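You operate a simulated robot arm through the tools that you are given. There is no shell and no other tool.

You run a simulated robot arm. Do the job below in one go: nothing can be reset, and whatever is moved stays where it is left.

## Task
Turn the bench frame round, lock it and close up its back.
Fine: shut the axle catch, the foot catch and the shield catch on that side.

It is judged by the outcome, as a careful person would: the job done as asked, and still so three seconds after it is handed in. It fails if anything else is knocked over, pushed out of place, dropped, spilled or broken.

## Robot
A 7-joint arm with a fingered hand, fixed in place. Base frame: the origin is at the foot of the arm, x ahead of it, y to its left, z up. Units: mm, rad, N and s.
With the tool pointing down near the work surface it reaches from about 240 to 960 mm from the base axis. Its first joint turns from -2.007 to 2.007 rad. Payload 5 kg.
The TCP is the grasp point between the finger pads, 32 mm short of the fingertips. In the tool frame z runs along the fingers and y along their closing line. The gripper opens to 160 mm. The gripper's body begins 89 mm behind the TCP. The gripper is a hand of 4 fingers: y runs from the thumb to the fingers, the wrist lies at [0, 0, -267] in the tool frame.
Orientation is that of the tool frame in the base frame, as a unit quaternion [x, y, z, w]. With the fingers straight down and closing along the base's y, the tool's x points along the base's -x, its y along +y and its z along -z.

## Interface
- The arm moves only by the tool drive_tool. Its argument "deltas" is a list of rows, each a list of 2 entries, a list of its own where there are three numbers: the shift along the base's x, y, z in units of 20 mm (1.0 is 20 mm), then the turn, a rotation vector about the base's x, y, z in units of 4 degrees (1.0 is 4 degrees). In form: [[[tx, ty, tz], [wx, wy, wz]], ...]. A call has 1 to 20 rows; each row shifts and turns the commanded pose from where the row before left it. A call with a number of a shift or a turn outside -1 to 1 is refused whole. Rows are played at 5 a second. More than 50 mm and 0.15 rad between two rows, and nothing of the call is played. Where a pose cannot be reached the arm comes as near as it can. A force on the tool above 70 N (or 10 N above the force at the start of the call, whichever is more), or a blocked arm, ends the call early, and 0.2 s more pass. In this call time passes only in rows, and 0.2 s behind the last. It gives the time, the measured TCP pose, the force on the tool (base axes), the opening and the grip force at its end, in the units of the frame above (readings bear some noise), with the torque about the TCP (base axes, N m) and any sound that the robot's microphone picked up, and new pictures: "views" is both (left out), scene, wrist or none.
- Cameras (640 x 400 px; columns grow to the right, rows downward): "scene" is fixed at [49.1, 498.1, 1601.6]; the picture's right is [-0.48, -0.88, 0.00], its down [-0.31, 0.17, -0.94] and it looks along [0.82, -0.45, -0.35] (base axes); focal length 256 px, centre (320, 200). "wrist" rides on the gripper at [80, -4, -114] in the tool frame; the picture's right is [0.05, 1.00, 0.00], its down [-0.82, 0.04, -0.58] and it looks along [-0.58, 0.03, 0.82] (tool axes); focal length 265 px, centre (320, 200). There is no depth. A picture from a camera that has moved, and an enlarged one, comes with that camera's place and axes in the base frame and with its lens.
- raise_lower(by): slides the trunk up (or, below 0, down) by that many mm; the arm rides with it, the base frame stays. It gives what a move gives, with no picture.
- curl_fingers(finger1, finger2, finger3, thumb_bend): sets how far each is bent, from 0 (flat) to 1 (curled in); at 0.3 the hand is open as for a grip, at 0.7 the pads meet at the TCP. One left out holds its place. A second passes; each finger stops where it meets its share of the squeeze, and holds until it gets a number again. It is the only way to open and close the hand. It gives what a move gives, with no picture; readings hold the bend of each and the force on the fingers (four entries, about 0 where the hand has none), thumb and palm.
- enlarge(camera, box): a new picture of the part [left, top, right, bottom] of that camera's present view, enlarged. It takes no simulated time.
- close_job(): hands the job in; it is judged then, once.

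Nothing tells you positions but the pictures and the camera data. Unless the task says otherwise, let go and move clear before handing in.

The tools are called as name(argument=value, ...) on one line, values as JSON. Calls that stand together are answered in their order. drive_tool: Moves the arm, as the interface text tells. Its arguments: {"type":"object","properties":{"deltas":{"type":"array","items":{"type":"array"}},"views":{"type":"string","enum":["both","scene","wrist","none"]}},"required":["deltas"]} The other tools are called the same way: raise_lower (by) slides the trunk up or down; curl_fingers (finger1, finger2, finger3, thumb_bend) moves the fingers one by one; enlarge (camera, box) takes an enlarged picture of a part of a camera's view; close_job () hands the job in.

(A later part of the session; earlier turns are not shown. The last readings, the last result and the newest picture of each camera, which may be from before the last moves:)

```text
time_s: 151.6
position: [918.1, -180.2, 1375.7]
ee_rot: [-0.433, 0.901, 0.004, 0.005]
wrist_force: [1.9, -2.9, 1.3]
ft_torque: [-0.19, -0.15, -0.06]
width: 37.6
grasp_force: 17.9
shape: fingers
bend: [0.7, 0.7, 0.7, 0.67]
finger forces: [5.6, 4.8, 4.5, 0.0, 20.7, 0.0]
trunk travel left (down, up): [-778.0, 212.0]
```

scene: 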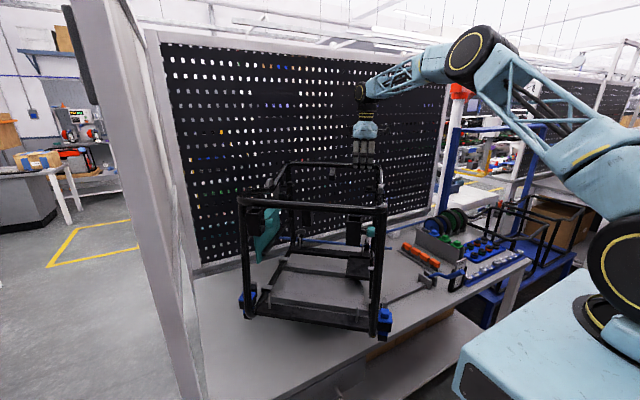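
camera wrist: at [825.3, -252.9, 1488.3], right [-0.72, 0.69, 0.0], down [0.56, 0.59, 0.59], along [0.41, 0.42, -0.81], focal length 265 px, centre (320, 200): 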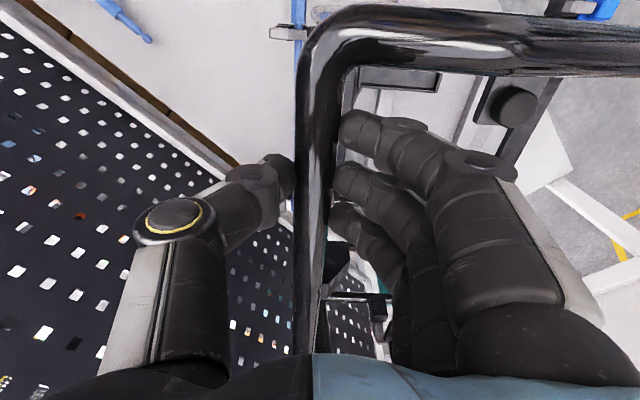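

About 51 degrees. Releasing, rising and moving to the rail now facing me (the old left rail) for the next grip.

curl_fingers(finger1=0.4, finger2=0.4, finger3=0.4, thumb_bend=0.4)

drive_tool(deltas=[[[0, 0, 1], [0, 0, 0]], [[0, 0, 1], [0, 0, 0]], [[0, 0, 1], [0, 0, 0]], [[0, 0, 1], [0, 0, 0]], [[0, 0, 1], [0, 0, 0]], [[0, 0, 1], [0, 0, 0]], [[-1, 0.5, 0], [0, 0, 0]], [[-1, 0.5, 0], [0, 0, 0]], [[-1, 0.5, 0], [0, 0, 0]], [[-1, 0.5, 0], [0, 0, 0]], [[-1, 0.7, 0], [0, 0, 0]], [[-1, 0.7, 0], [0, 0, 0]], [[-1, 0.7, 0], [0, 0, 0]], [[-1, 0.7, 0], [0, 0, 0]], [[-1, 0.7, 0], [0, 0, 0]], [[-1, 0.7, 0], [0, 0, 0]]])

```text
time_s: 152.6
position: [917.9, -180.0, 1375.1]
ee_rot: [-0.433, 0.901, 0.002, 0.004]
wrist_force: [0.6, 1.0, -0.1]
ft_torque: [0.01, -0.01, 0.03]
width: 130.6
grasp_force: 0.1
shape: fingers
bend: [0.4, 0.4, 0.4, 0.4]
finger forces: [0.0, 0.0, 0.0, 0.0, 0.0, 0.1]
trunk travel left (down, up): [-778.0, 212.0]
```

```text
time_s: 156.0
position: [718.5, -53.0, 1495.7]
ee_rot: [-0.433, 0.901, 0.003, 0.005]
wrist_force: [-0.6, -0.1, 0.2]
ft_torque: [-0.01, 0.0, 0.01]
width: 130.6
grasp_force: 0.0
shape: fingers
bend: [0.4, 0.4, 0.4, 0.4]
finger forces: [0.1, 0.0, 0.1, 0.0, 0.0, 0.1]
trunk travel left (down, up): [-778.0, 212.0]
camera wrist: at [668.8, -120.7, 1607.6], right [-0.81, 0.58, 0.0], down [0.47, 0.66, 0.59], along [0.34, 0.48, -0.81], focal length 265 px, centre (320, 200)
```

scene: 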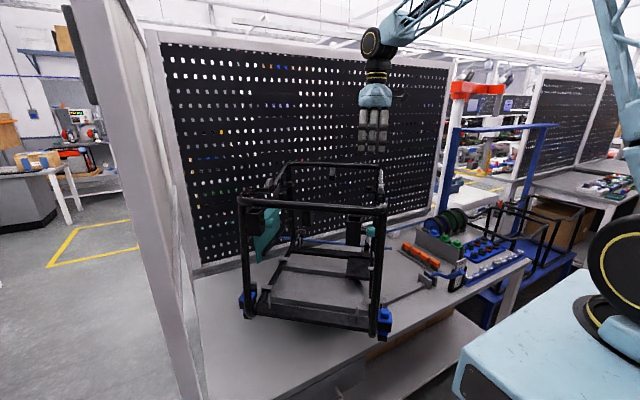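
wrist: 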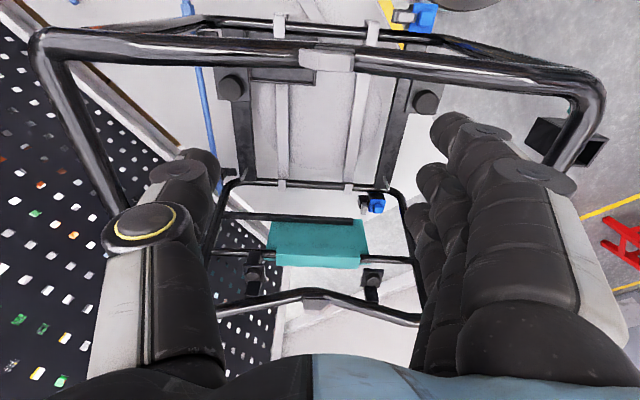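

drive_tool(deltas=[[[-0.25, 0.95, 0], [0, 0, 0]], [[-0.25, 0.95, 0], [0, 0, 0]], [[-0.25, 0.95, 0], [0, 0, 0]], [[-0.25, 0.95, 0], [0, 0, 0]], [[-0.25, 0.95, 0], [0, 0, 0]], [[-0.25, 0.95, 0], [0, 0, 0]], [[-0.25, 0.95, 0], [0, 0, 0]], [[-0.25, 0.95, 0], [0, 0, 0]], [[-0.25, 0.95, 0], [0, 0, 0]], [[-0.25, 0.95, 0], [0, 0, 0]], [[-0.25, 0.95, 0], [0, 0, 0]], [[-0.25, 0.95, 0], [0, 0, 0]], [[-0.25, 0.95, 0], [0, 0, 0]], [[-0.25, 0.95, 0], [0, 0, 0]], [[-0.25, 0.95, 0], [0, 0, 0]], [[-0.15, 0.95, 0], [0, 0, 0]]])

```text
time_s: 159.4
position: [640.2, 250.0, 1495.2]
ee_rot: [-0.433, 0.901, 0.003, 0.005]
wrist_force: [0.1, -0.1, 0.0]
ft_torque: [0.01, 0.01, 0.02]
width: 130.3
grasp_force: 0.1
shape: fingers
bend: [0.4, 0.4, 0.4, 0.4]
finger forces: [0.0, 0.1, 0.0, 0.0, 0.0, 0.0]
trunk travel left (down, up): [-778.0, 212.0]
camera wrist: at [591.9, 182.7, 1608.1], right [-0.81, 0.58, 0.0], down [0.47, 0.66, 0.59], along [0.34, 0.48, -0.81], focal length 265 px, centre (320, 200)
```

scene: 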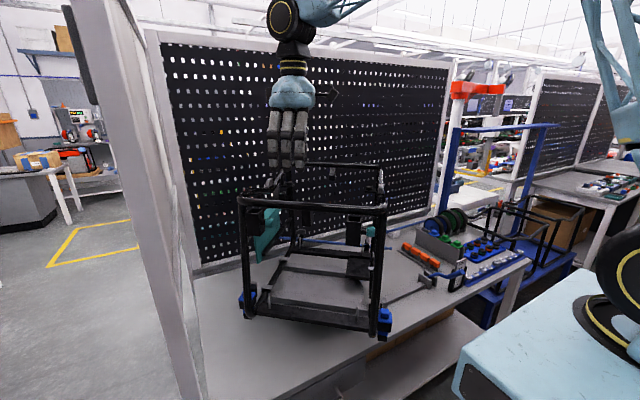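
wrist: 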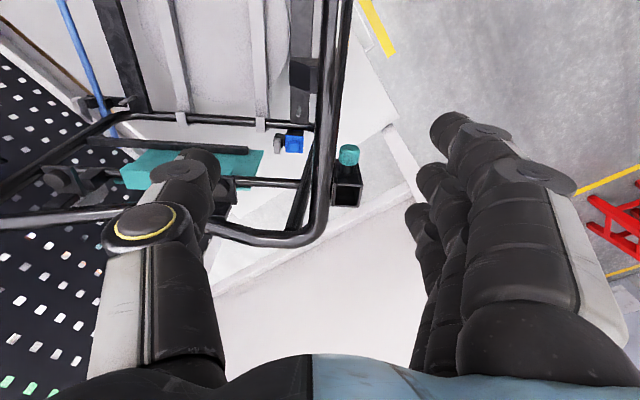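

The rail is about 14 mm to the outer side of the hand. I'll shift, lower and grip it between the hanging bracket and the box.

drive_tool(deltas=[[[-0.3, 0.7, 0], [0, 0, -0.5]], [[0, 0, -1], [0, 0, 0]], [[0, 0, -1], [0, 0, 0]], [[0, 0, -1], [0, 0, 0]]], views="wrist")

```text
time_s: 160.4
position: [634.3, 260.6, 1433.9]
ee_rot: [-0.417, 0.909, 0.003, 0.005]
wrist_force: [0.4, -0.2, -0.2]
ft_torque: [-0.01, 0.0, -0.03]
width: 130.5
grasp_force: 0.0
shape: fingers
bend: [0.4, 0.4, 0.4, 0.4]
finger forces: [0.1, 0.0, 0.0, 0.0, 0.0, 0.0]
trunk travel left (down, up): [-778.0, 212.0]
camera wrist: at [583.9, 195.2, 1546.9], right [-0.79, 0.61, 0.0], down [0.5, 0.64, 0.59], along [0.36, 0.46, -0.81], focal length 265 px, centre (320, 200)
```

wrist: 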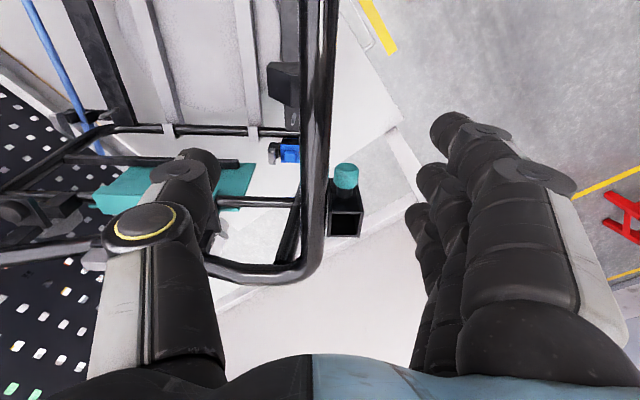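

drive_tool(deltas=[[[0, 0, -1], [0, 0, 0]], [[0, 0, -1], [0, 0, 0]], [[0, 0, -0.85], [0, 0, 0]]], views="wrist")

curl_fingers(finger1=0.72, finger2=0.72, finger3=0.72, thumb_bend=0.72)

```text
time_s: 161.2
position: [634.0, 260.8, 1378.2]
ee_rot: [-0.417, 0.909, 0.003, 0.005]
wrist_force: [0.5, 0.0, -0.5]
ft_torque: [0.04, 0.04, -0.01]
width: 130.7
grasp_force: 0.1
shape: fingers
bend: [0.4, 0.4, 0.4, 0.4]
finger forces: [0.0, 0.0, 0.1, 0.0, 0.1, 0.0]
trunk travel left (down, up): [-778.0, 212.0]
camera wrist: at [583.5, 196.5, 1491.0], right [-0.79, 0.61, 0.0], down [0.5, 0.64, 0.59], along [0.36, 0.46, -0.81], focal length 265 px, centre (320, 200)
```

wrist: 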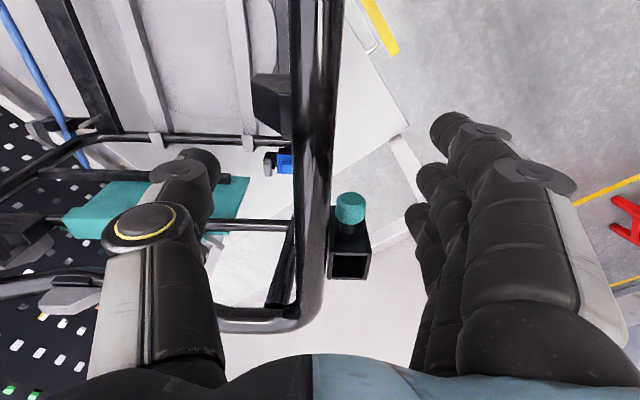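

```text
time_s: 162.2
position: [634.3, 261.8, 1378.1]
ee_rot: [-0.417, 0.909, 0.003, 0.004]
wrist_force: [0.3, -2.5, -9.0]
ft_torque: [-0.03, 0.04, -0.01]
width: 36.4
grasp_force: 13.9
shape: fingers
bend: [0.7, 0.69, 0.69, 0.66]
finger forces: [4.0, 4.2, 4.3, 0.0, 15.1, 0.0]
trunk travel left (down, up): [-778.0, 212.0]
```

Gripped. Turning on counter-clockwise.

drive_tool(deltas=[[[-0.323, -0.306, 0], [0, 0, 0.5]], [[-0.323, -0.306, 0], [0, 0, 0.5]], [[-0.3, -0.328, 0], [0, 0, 0.5]], [[-0.3, -0.328, 0], [0, 0, 0.5]], [[-0.277, -0.348, 0], [0, 0, 0.5]], [[-0.277, -0.348, 0], [0, 0, 0.5]], [[-0.252, -0.366, 0], [0, 0, 0.5]], [[-0.252, -0.366, 0], [0, 0, 0.5]], [[-0.226, -0.383, 0], [0, 0, 0.5]], [[-0.226, -0.383, 0], [0, 0, 0.5]], [[-0.198, -0.398, 0], [0, 0, 0.5]], [[-0.198, -0.398, 0], [0, 0, 0.5]], [[-0.17, -0.411, 0], [0, 0, 0.5]], [[-0.17, -0.411, 0], [0, 0, 0.5]], [[-0.141, -0.421, 0], [0, 0, 0.5]], [[-0.141, -0.421, 0], [0, 0, 0.5]], [[-0.111, -0.43, 0], [0, 0, 0.5]], [[-0.111, -0.43, 0], [0, 0, 0.5]]])

```text
time_s: 166.0
position: [554.4, 125.4, 1378.1]
ee_rot: [-0.678, 0.735, 0.005, 0.003]
wrist_force: [12.8, -6.6, 16.1]
ft_torque: [-0.12, -0.57, -0.06]
width: 36.1
grasp_force: 18.1
shape: fingers
bend: [0.71, 0.71, 0.71, 0.66]
finger forces: [3.5, 3.4, 3.6, 0.0, 26.0, 0.0]
trunk travel left (down, up): [-778.0, 212.0]
camera wrist: at [551.5, 43.0, 1490.2], right [-1.0, 0.03, 0.0], down [0.02, 0.81, 0.59], along [0.02, 0.59, -0.81], focal length 265 px, centre (320, 200)
```

scene: 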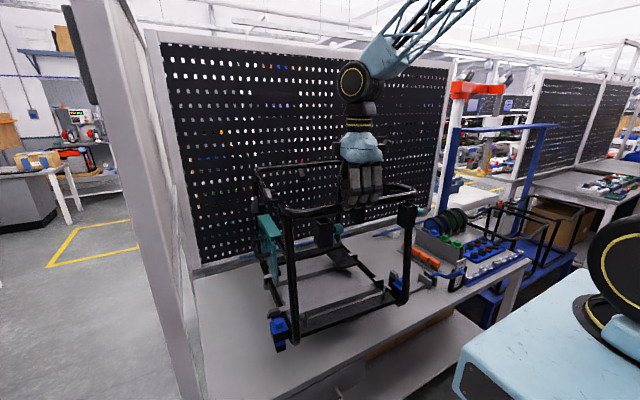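
wrist: 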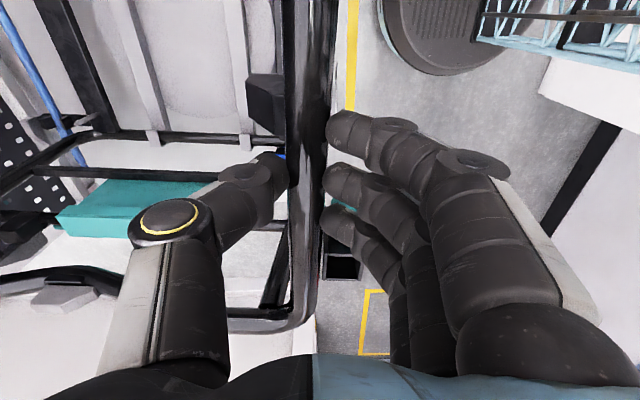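

About 85 degrees now. I'll let go, rise, and flip the hand for the last part of the turn.

curl_fingers(finger1=0.4, finger2=0.4, finger3=0.4, thumb_bend=0.4)

drive_tool(deltas=[[[0, 0, 1], [0, 0, 0]], [[0, 0, 1], [0, 0, 0]], [[0, 0, 1], [0, 0, 0]], [[0, 0, 1], [0, 0, 0]], [[0, 0, 1], [0, 0, 0]], [[0, 0, 1], [0, 0, 0]], [[0, 0.2, 0], [0, 0, -1]], [[0, 0.2, 0], [0, 0, -1]], [[0, 0.2, 0], [0, 0, -1]], [[0, 0.2, 0], [0, 0, -1]], [[0, 0.2, 0], [0, 0, -1]], [[0, 0.2, 0], [0, 0, -1]], [[0, 0.2, 0], [0, 0, -1]], [[0, 0.2, 0], [0, 0, -1]], [[0, 0.2, 0], [0, 0, -1]], [[0, 0.2, 0], [0, 0, -1]], [[0, 0, 0], [0, 0, -1]], [[0, 0, 0], [0, 0, -1]], [[0, 0, 0], [0, 0, -1]], [[0, 0, 0], [0, 0, -1]]], views="scene")

drive_tool(deltas=[[[0, 0, 0], [0, 0, -1]], [[0, 0, 0], [0, 0, -1]], [[0, 0, 0], [0, 0, -1]], [[0, 0, 0], [0, 0, -1]], [[0, 0, 0], [0, 0, -1]], [[0, 0, 0], [0, 0, -1]], [[0, 0, 0], [0, 0, -1]], [[0, 0, 0], [0, 0, -1]], [[0, 0, 0], [0, 0, -1]], [[0, 0, 0], [0, 0, -1]], [[0, 0, 0], [0, 0, -1]], [[0, 0, 0], [0, 0, -1]], [[0, 0, 0], [0, 0, -1]], [[0, 0, 0], [0, 0, -1]], [[0, 0, 0], [0, 0, -1]], [[0, 0, 0], [0, 0, -1]], [[0, 0, 0], [0, 0, -1]], [[0, 0, 0], [0, 0, -1]], [[0, 0, 0], [0, 0, -1]], [[0, 0, 0], [0, 0, -1]]], views="none")

drive_tool(deltas=[[[0, 0, 0], [0, 0, -1]], [[0, 0, 0], [0, 0, -1]], [[0, 0, 0], [0, 0, -1]], [[0, 0, 0], [0, 0, -1]], [[0, 0, 0], [0, 0, -1]], [[0, 0, 0], [0, 0, -1]], [[0, 0, 0], [0, 0, -1]], [[0, 0, 0], [0, 0, -1]], [[0, 0, 0], [0, 0, -1]], [[0, 0, 0], [0, 0, -1]]])

```text
time_s: 167.0
position: [554.0, 128.0, 1377.7]
ee_rot: [-0.678, 0.735, 0.004, 0.003]
wrist_force: [-0.2, 0.4, -0.1]
ft_torque: [-0.02, -0.03, 0.01]
width: 130.5
grasp_force: 0.1
shape: fingers
bend: [0.4, 0.4, 0.4, 0.4]
finger forces: [0.1, 0.0, 0.1, 0.0, 0.0, 0.0]
trunk travel left (down, up): [-778.0, 212.0]
```

```text
time_s: 171.2
position: [553.6, 166.1, 1498.8]
ee_rot: [-0.252, 0.968, 0.002, 0.006]
wrist_force: [0.0, -0.6, -0.5]
ft_torque: [0.0, 0.01, 0.0]
width: 130.6
grasp_force: 0.1
shape: fingers
bend: [0.4, 0.4, 0.4, 0.4]
finger forces: [0.0, 0.0, 0.1, 0.0, 0.1, 0.1]
trunk travel left (down, up): [-778.0, 212.0]
```

scene: 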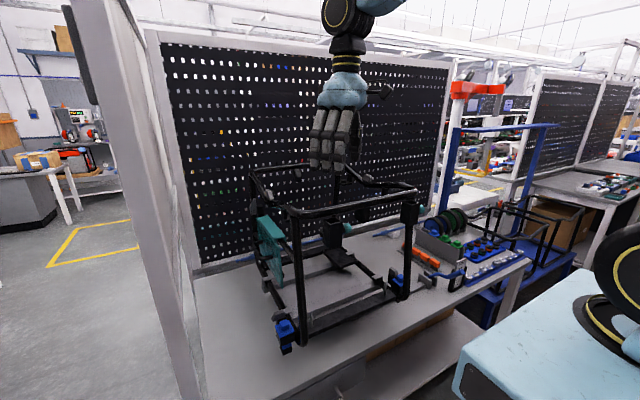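

```text
time_s: 175.4
position: [553.8, 167.4, 1499.5]
ee_rot: [0.428, 0.904, -0.002, 0.006]
wrist_force: [0.3, 0.2, 0.6]
ft_torque: [-0.01, 0.0, 0.01]
width: 130.6
grasp_force: 0.1
shape: fingers
bend: [0.4, 0.4, 0.4, 0.4]
finger forces: [0.0, 0.1, 0.0, 0.1, 0.1, 0.0]
trunk travel left (down, up): [-778.0, 212.0]
```

```text
time_s: 177.6
position: [554.7, 165.8, 1498.0]
ee_rot: [0.711, 0.703, -0.003, 0.004]
wrist_force: [-0.5, -0.2, -0.6]
ft_torque: [0.03, 0.0, 0.02]
width: 130.7
grasp_force: 0.0
shape: fingers
bend: [0.4, 0.4, 0.4, 0.4]
finger forces: [0.0, 0.0, 0.0, 0.0, 0.0, 0.0]
trunk travel left (down, up): [-778.0, 212.0]
camera wrist: at [549.7, 247.5, 1610.7], right [1.0, 0.04, 0.0], down [0.03, -0.81, 0.59], along [0.02, -0.59, -0.81], focal length 265 px, centre (320, 200)
```

scene: 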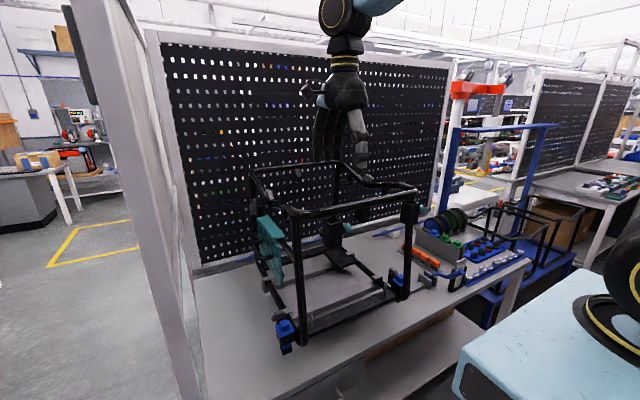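
wrist: 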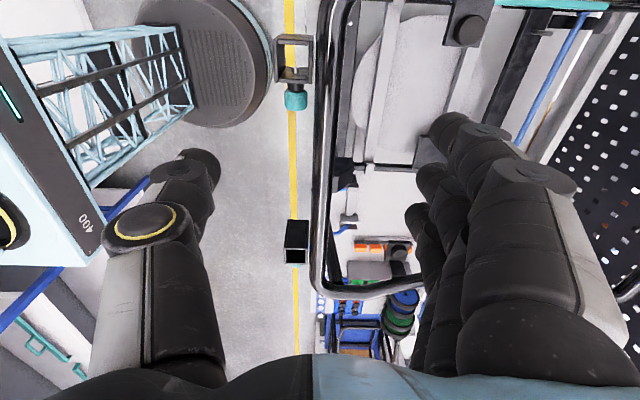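

The hand is flipped and over the rail. I'll centre, lower and grip, then test pushing beyond 90 degrees.

drive_tool(deltas=[[[0.38, -0.9, 0], [0, 0, 0]], [[0, 0, -1], [0, 0, 0]], [[0, 0, -1], [0, 0, 0]], [[0, 0, -1], [0, 0, 0]], [[0, 0, -1], [0, 0, 0]], [[0, 0, -1], [0, 0, 0]], [[0, 0, -1], [0, 0, 0]]], views="wrist")

curl_fingers(finger1=0.72, finger2=0.72, finger3=0.72, thumb_bend=0.72)

```text
time_s: 179.2
position: [562.4, 147.0, 1377.9]
ee_rot: [0.711, 0.703, -0.004, 0.005]
wrist_force: [0.1, -0.8, 1.2]
ft_torque: [-0.02, 0.04, 0.04]
width: 130.6
grasp_force: 0.1
shape: fingers
bend: [0.4, 0.4, 0.4, 0.4]
finger forces: [0.0, 0.0, 0.1, 0.0, 0.0, 0.0]
trunk travel left (down, up): [-778.0, 212.0]
camera wrist: at [557.7, 228.9, 1490.0], right [1.0, 0.04, 0.0], down [0.03, -0.81, 0.59], along [0.02, -0.59, -0.81], focal length 265 px, centre (320, 200)
```

wrist: 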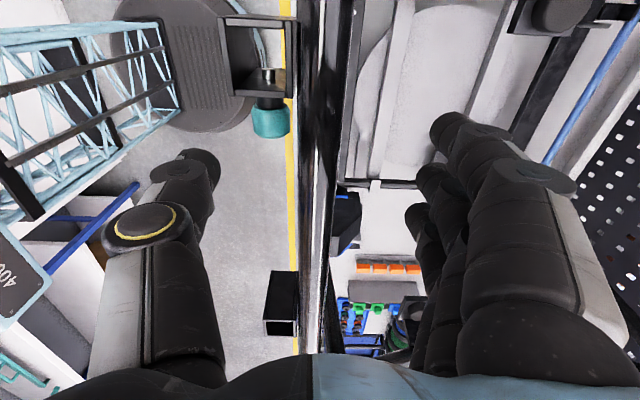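

```text
time_s: 180.2
position: [562.4, 146.3, 1377.3]
ee_rot: [0.712, 0.703, -0.004, 0.004]
wrist_force: [5.2, -2.2, -9.5]
ft_torque: [-0.07, -0.05, 0.03]
width: 36.9
grasp_force: 15.3
shape: fingers
bend: [0.68, 0.68, 0.68, 0.67]
finger forces: [5.6, 5.6, 5.8, 0.0, 13.6, 0.0]
trunk travel left (down, up): [-778.0, 212.0]
```

drive_tool(deltas=[[[-0.124, -0.422, 0], [0, 0, 0.5]], [[-0.109, -0.426, 0], [0, 0, 0.5]], [[-0.094, -0.43, 0], [0, 0, 0.5]]], views="wrist")

enlarge(camera="scene", box=[230, 220, 450, 380])

```text
time_s: 181.0
position: [556.7, 123.4, 1377.5]
ee_rot: [0.674, 0.739, -0.004, 0.005]
wrist_force: [6.2, -1.0, -11.8]
ft_torque: [-0.01, -0.06, -0.01]
width: 37.1
grasp_force: 14.8
shape: fingers
bend: [0.68, 0.68, 0.68, 0.68]
finger forces: [5.4, 5.4, 5.8, 0.1, 12.6, 0.0]
trunk travel left (down, up): [-778.0, 212.0]
camera wrist: at [543.5, 203.1, 1490.0], right [0.99, 0.14, 0.0], down [0.12, -0.8, 0.59], along [0.08, -0.58, -0.81], focal length 265 px, centre (320, 200)
```

wrist: 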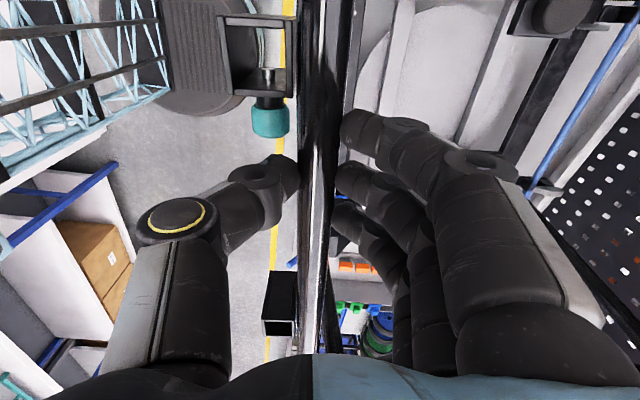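

```text
2.50 times, centred on (340, 300) of scene
camera zoom: at [49.1, 498.1, 1601.6], right [-0.48, -0.88, 0.0], down [-0.31, 0.17, -0.94], along [0.82, -0.45, -0.35], focal length 640 px, centre (270, -50)
```

zoom: 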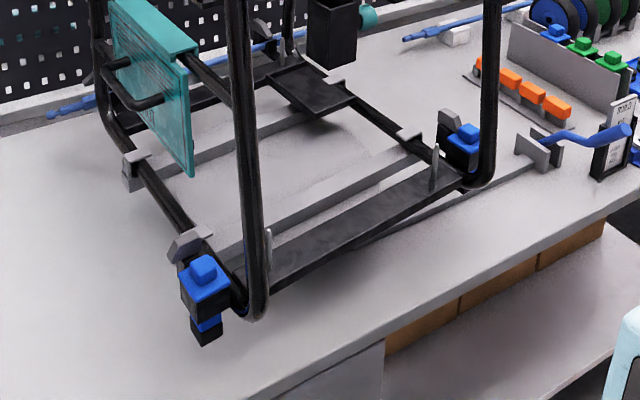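

It turns freely past 90 degrees this way. Continuing counter-clockwise.

drive_tool(deltas=[[[-0.072, -0.434, 0], [0, 0, 0.5]], [[-0.072, -0.434, 0], [0, 0, 0.5]], [[-0.041, -0.438, 0], [0, 0, 0.5]], [[-0.041, -0.438, 0], [0, 0, 0.5]], [[-0.011, -0.44, 0], [0, 0, 0.5]], [[-0.011, -0.44, 0], [0, 0, 0.5]], [[0.02, -0.44, 0], [0, 0, 0.5]], [[0.02, -0.44, 0], [0, 0, 0.5]], [[0.051, -0.437, 0], [0, 0, 0.5]], [[0.051, -0.437, 0], [0, 0, 0.5]], [[0.081, -0.432, 0], [0, 0, 0.5]], [[0.081, -0.432, 0], [0, 0, 0.5]], [[0.111, -0.426, 0], [0, 0, 0.5]], [[0.111, -0.426, 0], [0, 0, 0.5]], [[0.14, -0.417, 0], [0, 0, 0.5]], [[0.14, -0.417, 0], [0, 0, 0.5]], [[0.169, -0.406, 0], [0, 0, 0.5]], [[0.169, -0.406, 0], [0, 0, 0.5]], [[0.197, -0.393, 0], [0, 0, 0.5]], [[0.197, -0.393, 0], [0, 0, 0.5]]])

```text
time_s: 185.2
position: [582.8, -48.9, 1378.2]
ee_rot: [0.38, 0.925, -0.003, 0.004]
wrist_force: [9.3, 2.6, -12.1]
ft_torque: [0.09, -0.22, -0.06]
width: 37.2
grasp_force: 14.7
shape: fingers
bend: [0.68, 0.68, 0.68, 0.68]
finger forces: [6.7, 6.2, 6.5, 0.0, 10.0, 0.0]
trunk travel left (down, up): [-778.0, 212.0]
camera wrist: at [520.2, 4.7, 1490.7], right [0.67, 0.75, 0.0], down [0.61, -0.54, 0.59], along [0.44, -0.39, -0.81], focal length 265 px, centre (320, 200)
```

scene: 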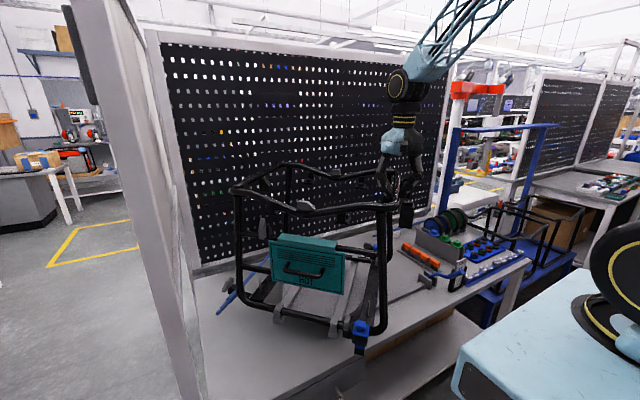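
wrist: 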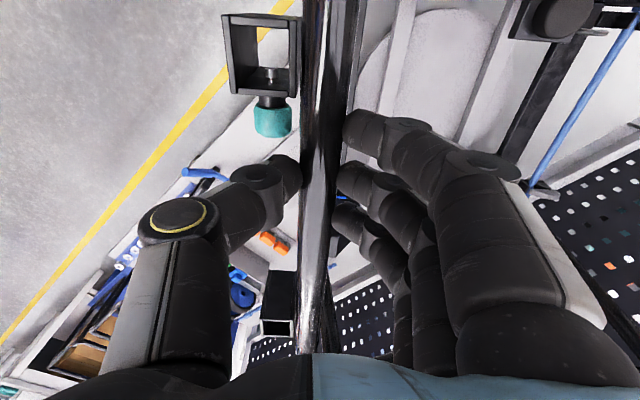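

At about 136 degrees, the shield now comes round to face the robot. Continuing.

drive_tool(deltas=[[[0.234, -0.379, 0], [0, 0, 0.5]], [[0.234, -0.379, 0], [0, 0, 0.5]], [[0.26, -0.362, 0], [0, 0, 0.5]], [[0.26, -0.362, 0], [0, 0, 0.5]], [[0.28, -0.344, 0], [0, 0, 0.5]], [[0.28, -0.344, 0], [0, 0, 0.5]], [[0.298, -0.324, 0], [0, 0, 0.5]], [[0.298, -0.324, 0], [0, 0, 0.5]], [[0.32, -0.302, 0], [0, 0, 0.5]], [[0.32, -0.302, 0], [0, 0, 0.5]], [[0.34, -0.279, 0], [0, 0, 0.5]], [[0.34, -0.279, 0], [0, 0, 0.5]], [[0.359, -0.255, 0], [0, 0, 0.5]], [[0.359, -0.255, 0], [0, 0, 0.5]], [[0.376, -0.229, 0], [0, 0, 0.5]], [[0.376, -0.229, 0], [0, 0, 0.5]], [[0.391, -0.202, 0], [0, 0, 0.5]], [[0.391, -0.202, 0], [0, 0, 0.5]]])

```text
time_s: 189.0
position: [695.9, -155.0, 1378.3]
ee_rot: [0.076, 0.997, 0.0, 0.006]
wrist_force: [1.4, -3.3, -1.1]
ft_torque: [-0.16, 0.0, -0.03]
width: 36.6
grasp_force: 14.6
shape: fingers
bend: [0.69, 0.7, 0.7, 0.67]
finger forces: [4.6, 4.1, 4.1, 0.0, 17.5, 0.0]
trunk travel left (down, up): [-778.0, 212.0]
camera wrist: at [614.5, -148.1, 1491.7], right [0.1, 0.99, 0.0], down [0.81, -0.08, 0.59], along [0.58, -0.06, -0.81], focal length 265 px, centre (320, 200)
```

scene: 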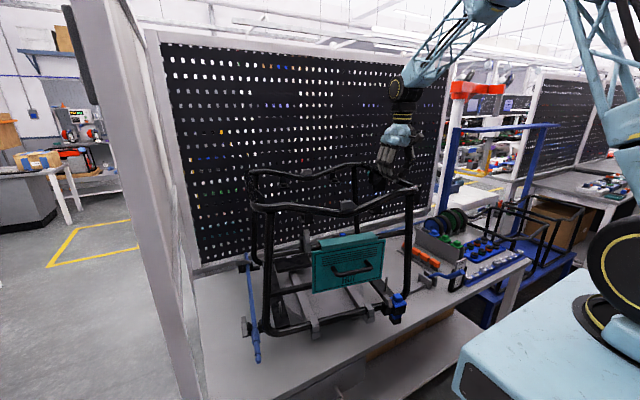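
wrist: 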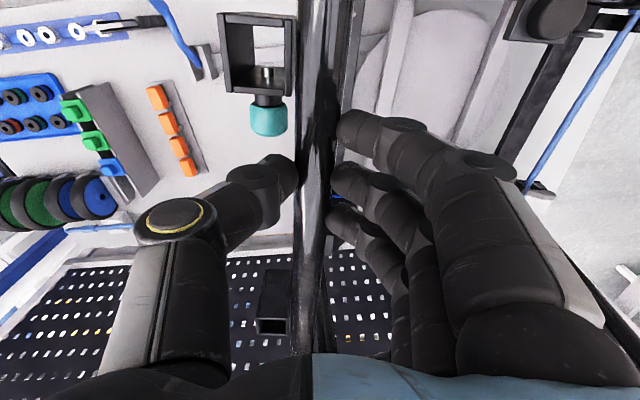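

About 171 degrees. Final few degrees, slowly, watching for a stop.

drive_tool(deltas=[[[0.404, -0.175, 0], [0, 0, 0.5]], [[0.404, -0.175, 0], [0, 0, 0.5]], [[0.415, -0.146, 0], [0, 0, 0.5]]], views="wrist")

enlarge(camera="scene", box=[230, 220, 430, 380])

```text
time_s: 189.8
position: [720.7, -166.6, 1379.8]
ee_rot: [0.024, 1.0, 0.001, 0.006]
wrist_force: [3.0, -3.6, 0.3]
ft_torque: [-0.15, -0.11, -0.01]
width: 36.5
grasp_force: 15.7
shape: fingers
bend: [0.7, 0.7, 0.7, 0.67]
finger forces: [4.4, 4.1, 4.6, 0.1, 17.9, 0.0]
trunk travel left (down, up): [-778.0, 212.0]
camera wrist: at [638.7, -166.9, 1491.8], right [0.0, 1.0, 0.0], down [0.81, 0.0, 0.59], along [0.59, 0.0, -0.81], focal length 265 px, centre (320, 200)
```

wrist: 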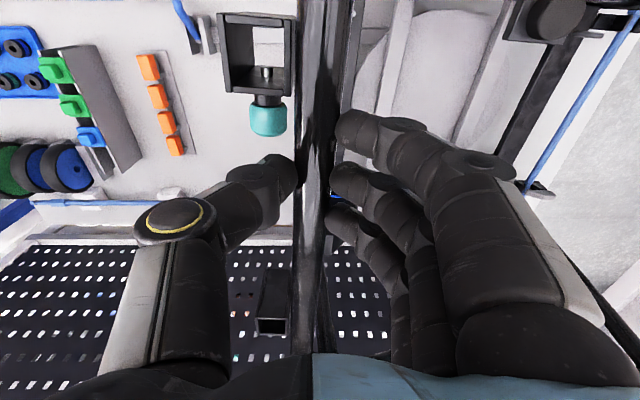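

```text
2.50 times, centred on (330, 300) of scene
camera zoom: at [49.1, 498.1, 1601.6], right [-0.48, -0.88, 0.0], down [-0.31, 0.17, -0.94], along [0.82, -0.45, -0.35], focal length 640 px, centre (295, -50)
```

zoom: 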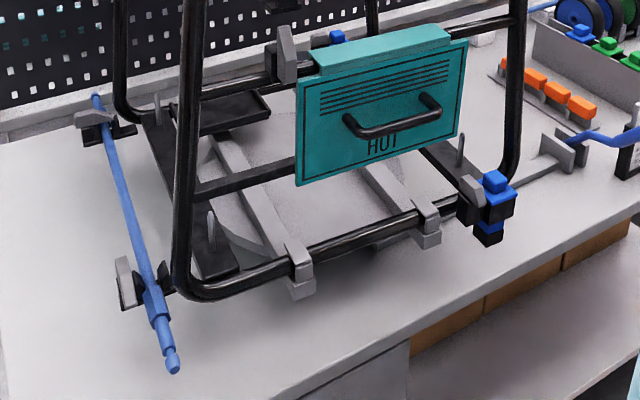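

The back with the "HOT" shield faces the robot; about 176 degrees. A bit more, then I'll measure carefully.

drive_tool(deltas=[[[0.415, -0.146, 0], [0, 0, 0.5]], [[0.212, -0.06, 0], [0, 0, 0.25]]], views="scene")

enlarge(camera="scene", box=[240, 230, 290, 380])

enlarge(camera="scene", box=[230, 240, 310, 290])

enlarge(camera="scene", box=[240, 320, 320, 370])

enlarge(camera="scene", box=[340, 270, 420, 320])

```text
time_s: 190.4
position: [732.5, -169.7, 1378.7]
ee_rot: [-0.002, 1.0, 0.002, 0.005]
wrist_force: [2.2, -2.7, 3.2]
ft_torque: [-0.21, -0.05, -0.11]
width: 36.5
grasp_force: 16.6
shape: fingers
bend: [0.7, 0.7, 0.7, 0.67]
finger forces: [5.1, 4.3, 4.0, 0.1, 19.2, 0.0]
trunk travel left (down, up): [-778.0, 212.0]
```

scene: 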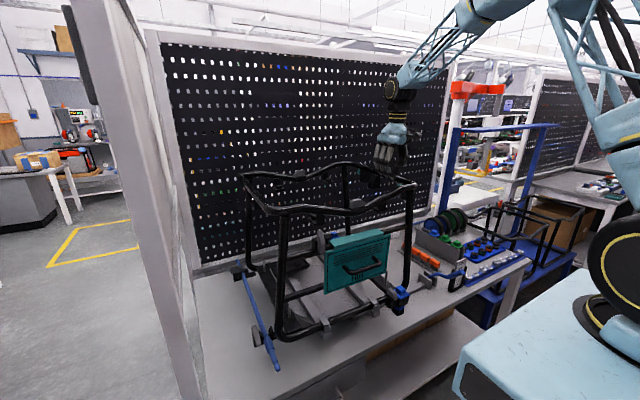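

```text
2.67 times, centred on (265, 305) of scene
camera zoom: at [49.1, 498.1, 1601.6], right [-0.48, -0.88, 0.0], down [-0.31, 0.17, -0.94], along [0.82, -0.45, -0.35], focal length 683 px, centre (467, -80)
```

zoom: 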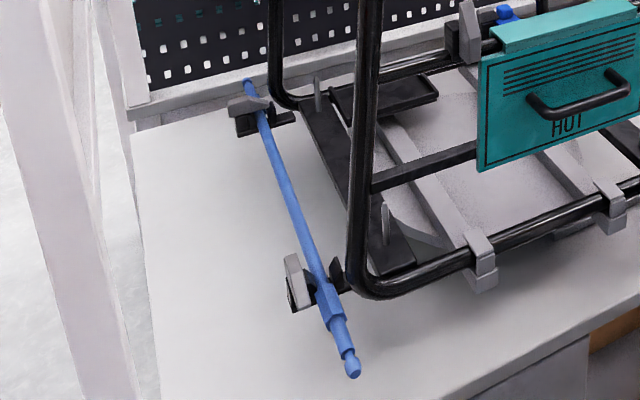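

```text
8.00 times, centred on (270, 265) of scene
camera zoom: at [49.1, 498.1, 1601.6], right [-0.48, -0.88, 0.0], down [-0.31, 0.17, -0.94], along [0.82, -0.45, -0.35], focal length 2050 px, centre (720, -320)
```

zoom: 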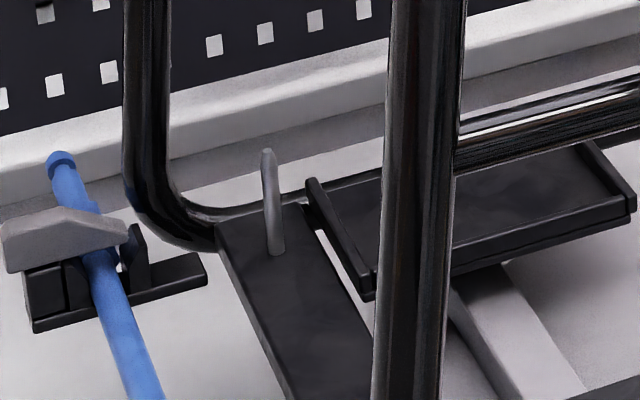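

```text
8.00 times, centred on (280, 345) of scene
camera zoom: at [49.1, 498.1, 1601.6], right [-0.48, -0.88, 0.0], down [-0.31, 0.17, -0.94], along [0.82, -0.45, -0.35], focal length 2050 px, centre (640, -960)
```

zoom: 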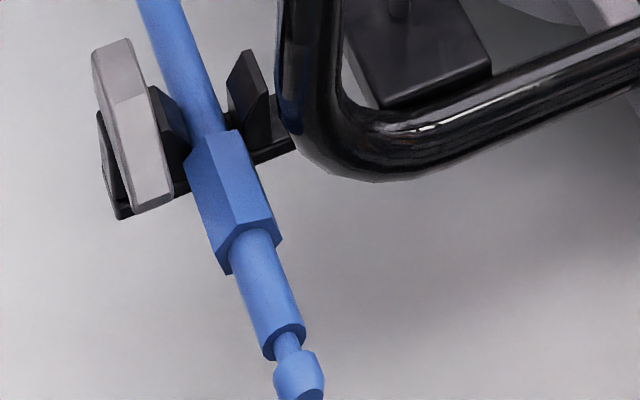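

```text
8.00 times, centred on (380, 295) of scene
camera zoom: at [49.1, 498.1, 1601.6], right [-0.48, -0.88, 0.0], down [-0.31, 0.17, -0.94], along [0.82, -0.45, -0.35], focal length 2050 px, centre (-160, -560)
```

zoom: 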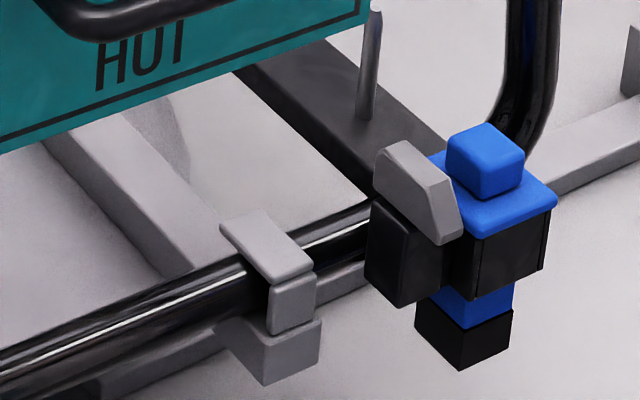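

Measured angle is about 179 degrees. A final touch of about 1.2 degrees.

drive_tool(deltas=[[[0.26, -0.075, 0], [0, 0, 0.3]], [[0, 0, 0], [0, 0, 0]]], views="wrist")

enlarge(camera="scene", box=[330, 280, 410, 330])

enlarge(camera="scene", box=[270, 310, 350, 360])

```text
time_s: 191.0
position: [737.1, -170.5, 1378.2]
ee_rot: [-0.014, 1.0, 0.001, 0.006]
wrist_force: [-0.7, -3.4, 7.3]
ft_torque: [-0.16, 0.01, -0.15]
width: 36.7
grasp_force: 17.6
shape: fingers
bend: [0.7, 0.7, 0.7, 0.67]
finger forces: [5.8, 4.7, 4.6, 0.0, 20.1, 0.1]
trunk travel left (down, up): [-778.0, 212.0]
camera wrist: at [655.1, -177.9, 1491.5], right [-0.08, 1.0, 0.0], down [0.81, 0.06, 0.59], along [0.59, 0.05, -0.81], focal length 265 px, centre (320, 200)
```

wrist: 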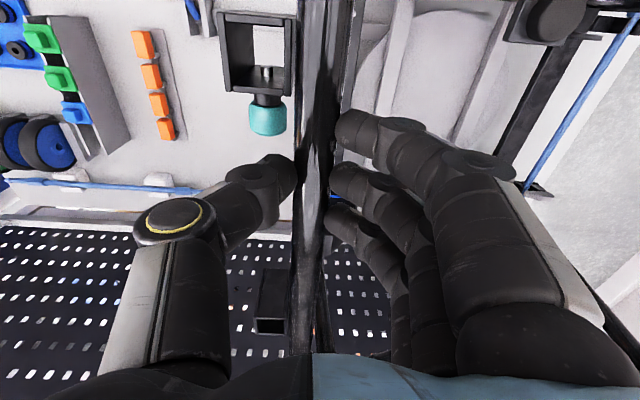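

```text
8.00 times, centred on (370, 305) of scene
camera zoom: at [49.1, 498.1, 1601.6], right [-0.48, -0.88, 0.0], down [-0.31, 0.17, -0.94], along [0.82, -0.45, -0.35], focal length 2050 px, centre (-80, -640)
```

zoom: 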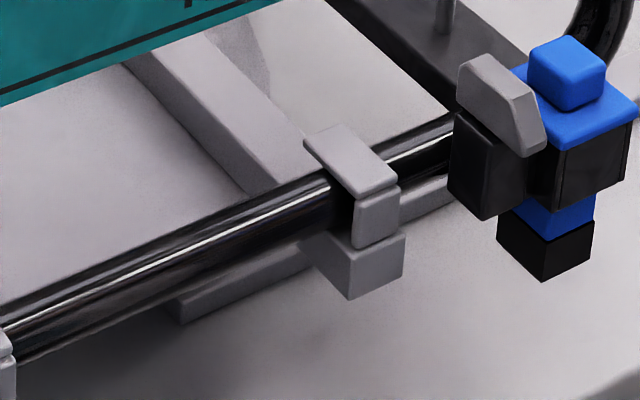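

```text
8.00 times, centred on (310, 335) of scene
camera zoom: at [49.1, 498.1, 1601.6], right [-0.48, -0.88, 0.0], down [-0.31, 0.17, -0.94], along [0.82, -0.45, -0.35], focal length 2050 px, centre (400, -880)
```

zoom: 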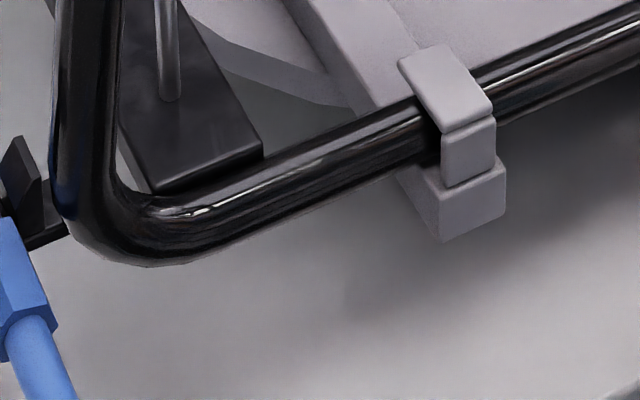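

The clips now line up with their original pixel positions to within about 1 mm, so the frame is at 180 degrees. I'll let go gently and recheck.

curl_fingers(finger1=0.62, finger2=0.62, finger3=0.62, thumb_bend=0.62)

enlarge(camera="scene", box=[330, 280, 410, 330])

curl_fingers(finger1=0.4, finger2=0.4, finger3=0.4, thumb_bend=0.4)

enlarge(camera="scene", box=[330, 280, 410, 330])

enlarge(camera="scene", box=[270, 310, 350, 360])

```text
time_s: 192.0
position: [738.6, -169.4, 1378.3]
ee_rot: [-0.013, 1.0, 0.001, 0.004]
wrist_force: [-0.4, -0.6, 0.6]
ft_torque: [-0.02, 0.01, 0.01]
width: 47.2
grasp_force: 0.1
shape: fingers
bend: [0.62, 0.62, 0.62, 0.62]
finger forces: [0.1, 0.1, 0.0, 0.0, 0.7, 0.0]
trunk travel left (down, up): [-778.0, 212.0]
```

```text
8.00 times, centred on (370, 305) of scene
camera zoom: at [49.1, 498.1, 1601.6], right [-0.48, -0.88, 0.0], down [-0.31, 0.17, -0.94], along [0.82, -0.45, -0.35], focal length 2050 px, centre (-80, -640)
```

zoom: 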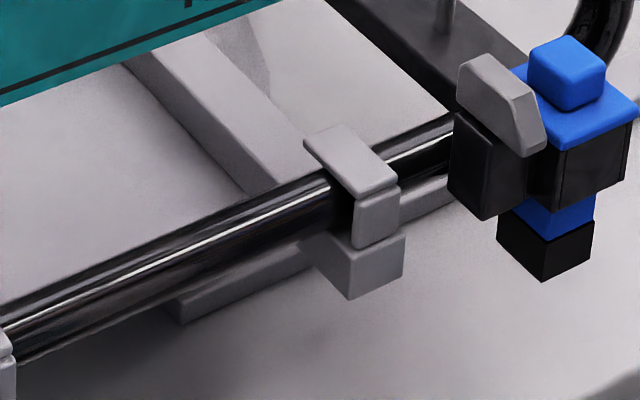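

```text
time_s: 193.0
position: [738.1, -170.0, 1379.2]
ee_rot: [-0.014, 1.0, 0.001, 0.006]
wrist_force: [-0.3, -0.3, 0.2]
ft_torque: [-0.02, -0.03, 0.02]
width: 130.4
grasp_force: 0.1
shape: fingers
bend: [0.4, 0.4, 0.4, 0.4]
finger forces: [0.0, 0.0, 0.1, 0.0, 0.1, 0.1]
trunk travel left (down, up): [-778.0, 212.0]
```

```text
8.00 times, centred on (370, 305) of scene
camera zoom: at [49.1, 498.1, 1601.6], right [-0.48, -0.88, 0.0], down [-0.31, 0.17, -0.94], along [0.82, -0.45, -0.35], focal length 2050 px, centre (-80, -640)
```

zoom: 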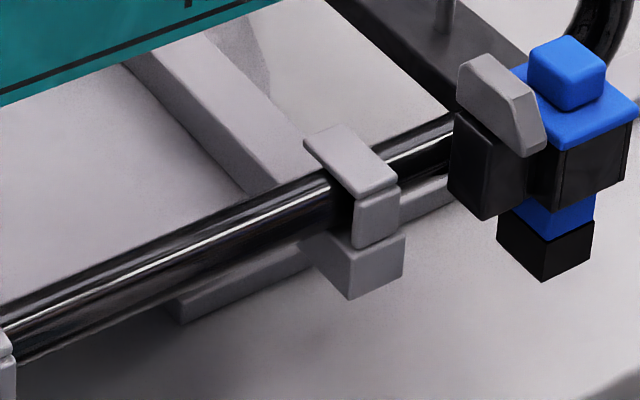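

```text
8.00 times, centred on (310, 335) of scene
camera zoom: at [49.1, 498.1, 1601.6], right [-0.48, -0.88, 0.0], down [-0.31, 0.17, -0.94], along [0.82, -0.45, -0.35], focal length 2050 px, centre (400, -880)
```

zoom: 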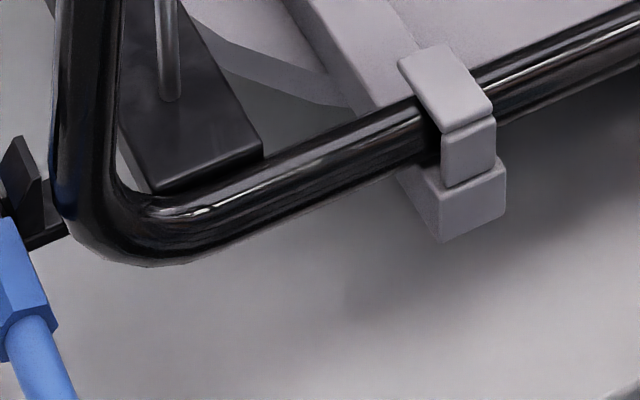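

The frame stayed at 180 degrees. Next is locking: I'll rise, go round to the robot side of the lever and push it upright with the thumb.

drive_tool(deltas=[[[0, 0, 1], [0, 0, 0]], [[0, 0, 1], [0, 0, 0]], [[0, 0, 1], [0, 0, 0]], [[0, 0, 1], [0, 0, 0]], [[0, 0, 1], [0, 0, 0]], [[0, 0, 1], [0, 0, 0]], [[-1, -0.78, 0], [0, 0, 0]], [[-1, -0.78, 0], [0, 0, 0]], [[-1, -0.78, 0], [0, 0, 0]], [[-1, -0.78, 0], [0, 0, 0]], [[-1, -0.78, 0], [0, 0, 0]], [[-1, -0.78, 0], [0, 0, 0]], [[-1, -0.78, 0], [0, 0, 0]], [[-1, -0.78, 0], [0, 0, 0]], [[-1, -0.78, 0], [0, 0, 0]], [[-1, -0.78, 0], [0, 0, 0]], [[-1, -0.78, 0], [0, 0, 0]], [[-1, -0.78, 0], [0, 0, 0]], [[-1, -0.78, 0], [0, 0, 0]]], views="none")

raise_lower(by=-300)

drive_tool(deltas=[[[0, 0, -1], [0, 0, 0]], [[0, 0, -1], [0, 0, 0]], [[0, 0, -1], [0, 0, 0]], [[0, 0, -1], [0, 0, 0]], [[0, 0, -1], [0, 0, 0]]])

```text
time_s: 197.0
position: [477.5, -372.9, 1497.3]
ee_rot: [-0.014, 1.0, 0.001, 0.006]
wrist_force: [0.8, -0.4, 0.0]
ft_torque: [0.05, -0.03, 0.02]
width: 130.7
grasp_force: 0.1
shape: fingers
bend: [0.4, 0.4, 0.4, 0.4]
finger forces: [0.0, 0.2, 0.0, 0.0, 0.1, 0.0]
trunk travel left (down, up): [-778.0, 212.0]
```

```text
time_s: 200.0
position: [478.1, -373.0, 1197.0]
ee_rot: [-0.013, 1.0, 0.001, 0.006]
wrist_force: [0.0, -0.2, 0.7]
ft_torque: [0.0, -0.03, 0.03]
width: 130.7
grasp_force: 0.0
shape: fingers
bend: [0.4, 0.4, 0.4, 0.4]
finger forces: [0.0, 0.0, 0.0, 0.1, 0.0, 0.0]
trunk travel left (down, up): [-478.0, 512.0]
```

```text
time_s: 201.2
position: [478.7, -373.0, 1096.7]
ee_rot: [-0.014, 1.0, 0.001, 0.006]
wrist_force: [-0.1, 0.2, -0.2]
ft_torque: [0.05, 0.0, 0.0]
width: 130.7
grasp_force: 0.0
shape: fingers
bend: [0.4, 0.4, 0.4, 0.4]
finger forces: [0.0, 0.0, 0.1, 0.0, 0.0, 0.0]
trunk travel left (down, up): [-478.0, 512.0]
camera wrist: at [396.2, -379.9, 1209.7], right [-0.08, 1.0, 0.0], down [0.81, 0.06, 0.59], along [0.59, 0.05, -0.81], focal length 265 px, centre (320, 200)
```

scene: 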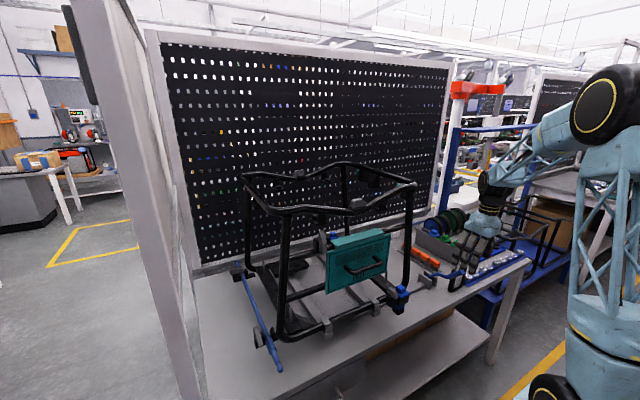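
wrist: 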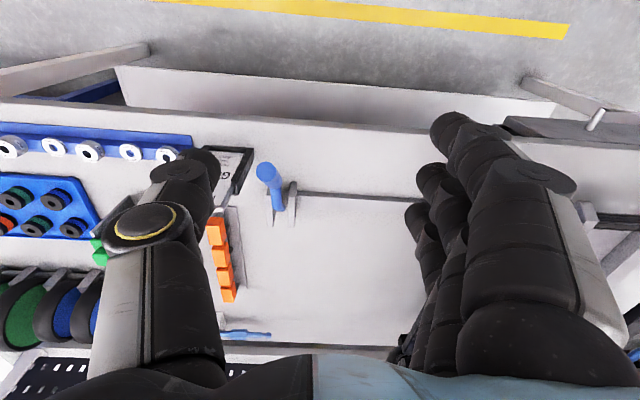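

The lever tip is at about (540, -426, 965). I'll set the thumb in line with it, lower on the robot side and then push.

curl_fingers(thumb_bend=0.52)

drive_tool(deltas=[[[0, 0, -1], [0, 0, 0]], [[0, 0, -1], [0, 0, 0]], [[0, 0, -1], [0, 0, 0]], [[0, 0, -1], [0, 0, 0]], [[0, 0, -1], [0, 0, 0]], [[0, 0, -1], [0, 0, 0]], [[0, 0, -1], [0, 0, 0]]])

enlarge(camera="scene", box=[400, 200, 520, 300])

```text
time_s: 202.2
position: [478.0, -372.7, 1096.2]
ee_rot: [-0.013, 1.0, 0.001, 0.005]
wrist_force: [-0.1, -1.0, -0.5]
ft_torque: [-0.02, -0.01, -0.01]
width: 107.3
grasp_force: 0.0
shape: fingers
bend: [0.4, 0.4, 0.4, 0.52]
finger forces: [0.0, 0.0, 0.0, 0.0, 0.0, 0.0]
trunk travel left (down, up): [-478.0, 512.0]
```

```text
time_s: 203.8
position: [479.0, -369.4, 957.3]
ee_rot: [-0.013, 1.0, 0.0, 0.006]
wrist_force: [0.6, 0.3, 1.2]
ft_torque: [-0.03, 0.01, -0.01]
width: 107.3
grasp_force: 0.1
shape: fingers
bend: [0.4, 0.4, 0.4, 0.52]
finger forces: [0.1, 0.0, 0.0, 0.0, 0.0, 0.1]
trunk travel left (down, up): [-478.0, 512.0]
camera wrist: at [396.5, -376.9, 1069.3], right [-0.08, 1.0, 0.0], down [0.81, 0.06, 0.59], along [0.58, 0.05, -0.81], focal length 265 px, centre (320, 200)
```

scene: 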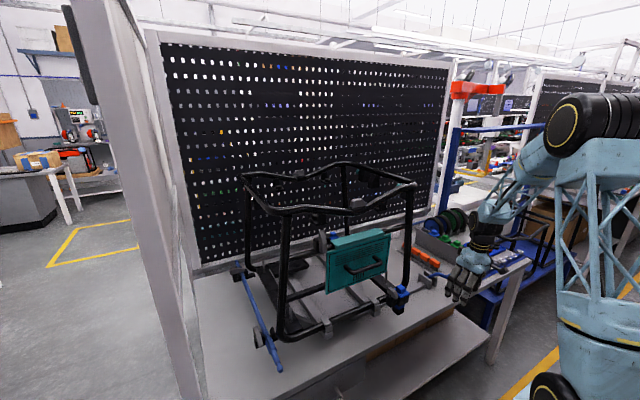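
wrist: 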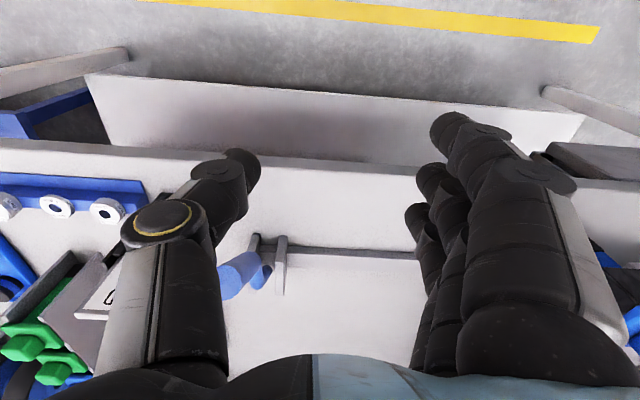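

```text
4.00 times, centred on (460, 250) of scene
camera zoom: at [49.1, 498.1, 1601.6], right [-0.48, -0.88, 0.0], down [-0.31, 0.17, -0.94], along [0.82, -0.45, -0.35], focal length 1025 px, centre (-240, 0)
```

zoom: 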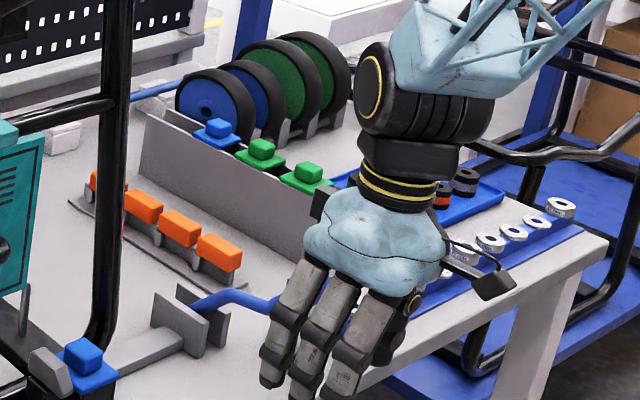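

The thumb is in line with the lever end. Pushing forward slowly.

drive_tool(deltas=[[[0.8, -0.1, 0], [0, 0, 0]], [[0.8, -0.1, 0], [0, 0, 0]], [[0.5, 0, 0], [0, 0, 0]]], views="wrist")

```text
time_s: 204.6
position: [520.8, -376.6, 958.7]
ee_rot: [-0.014, 1.0, 0.001, 0.006]
wrist_force: [0.5, -0.7, 0.7]
ft_torque: [-0.02, 0.03, 0.0]
width: 107.3
grasp_force: 0.0
shape: fingers
bend: [0.4, 0.4, 0.4, 0.52]
finger forces: [0.1, 0.0, 0.0, 0.0, 0.1, 0.0]
trunk travel left (down, up): [-478.0, 512.0]
camera wrist: at [438.5, -384.0, 1071.2], right [-0.08, 1.0, 0.0], down [0.81, 0.06, 0.59], along [0.58, 0.05, -0.81], focal length 265 px, centre (320, 200)
```

wrist: 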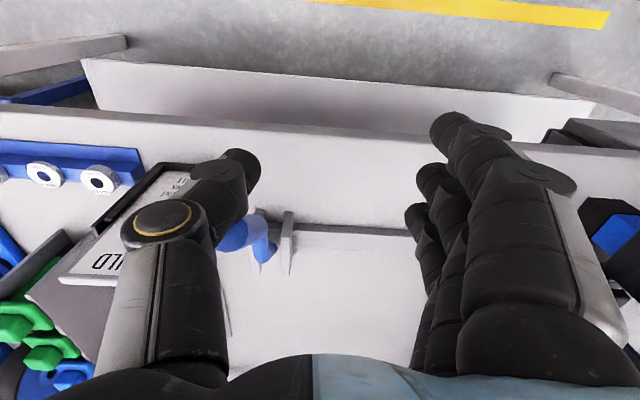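

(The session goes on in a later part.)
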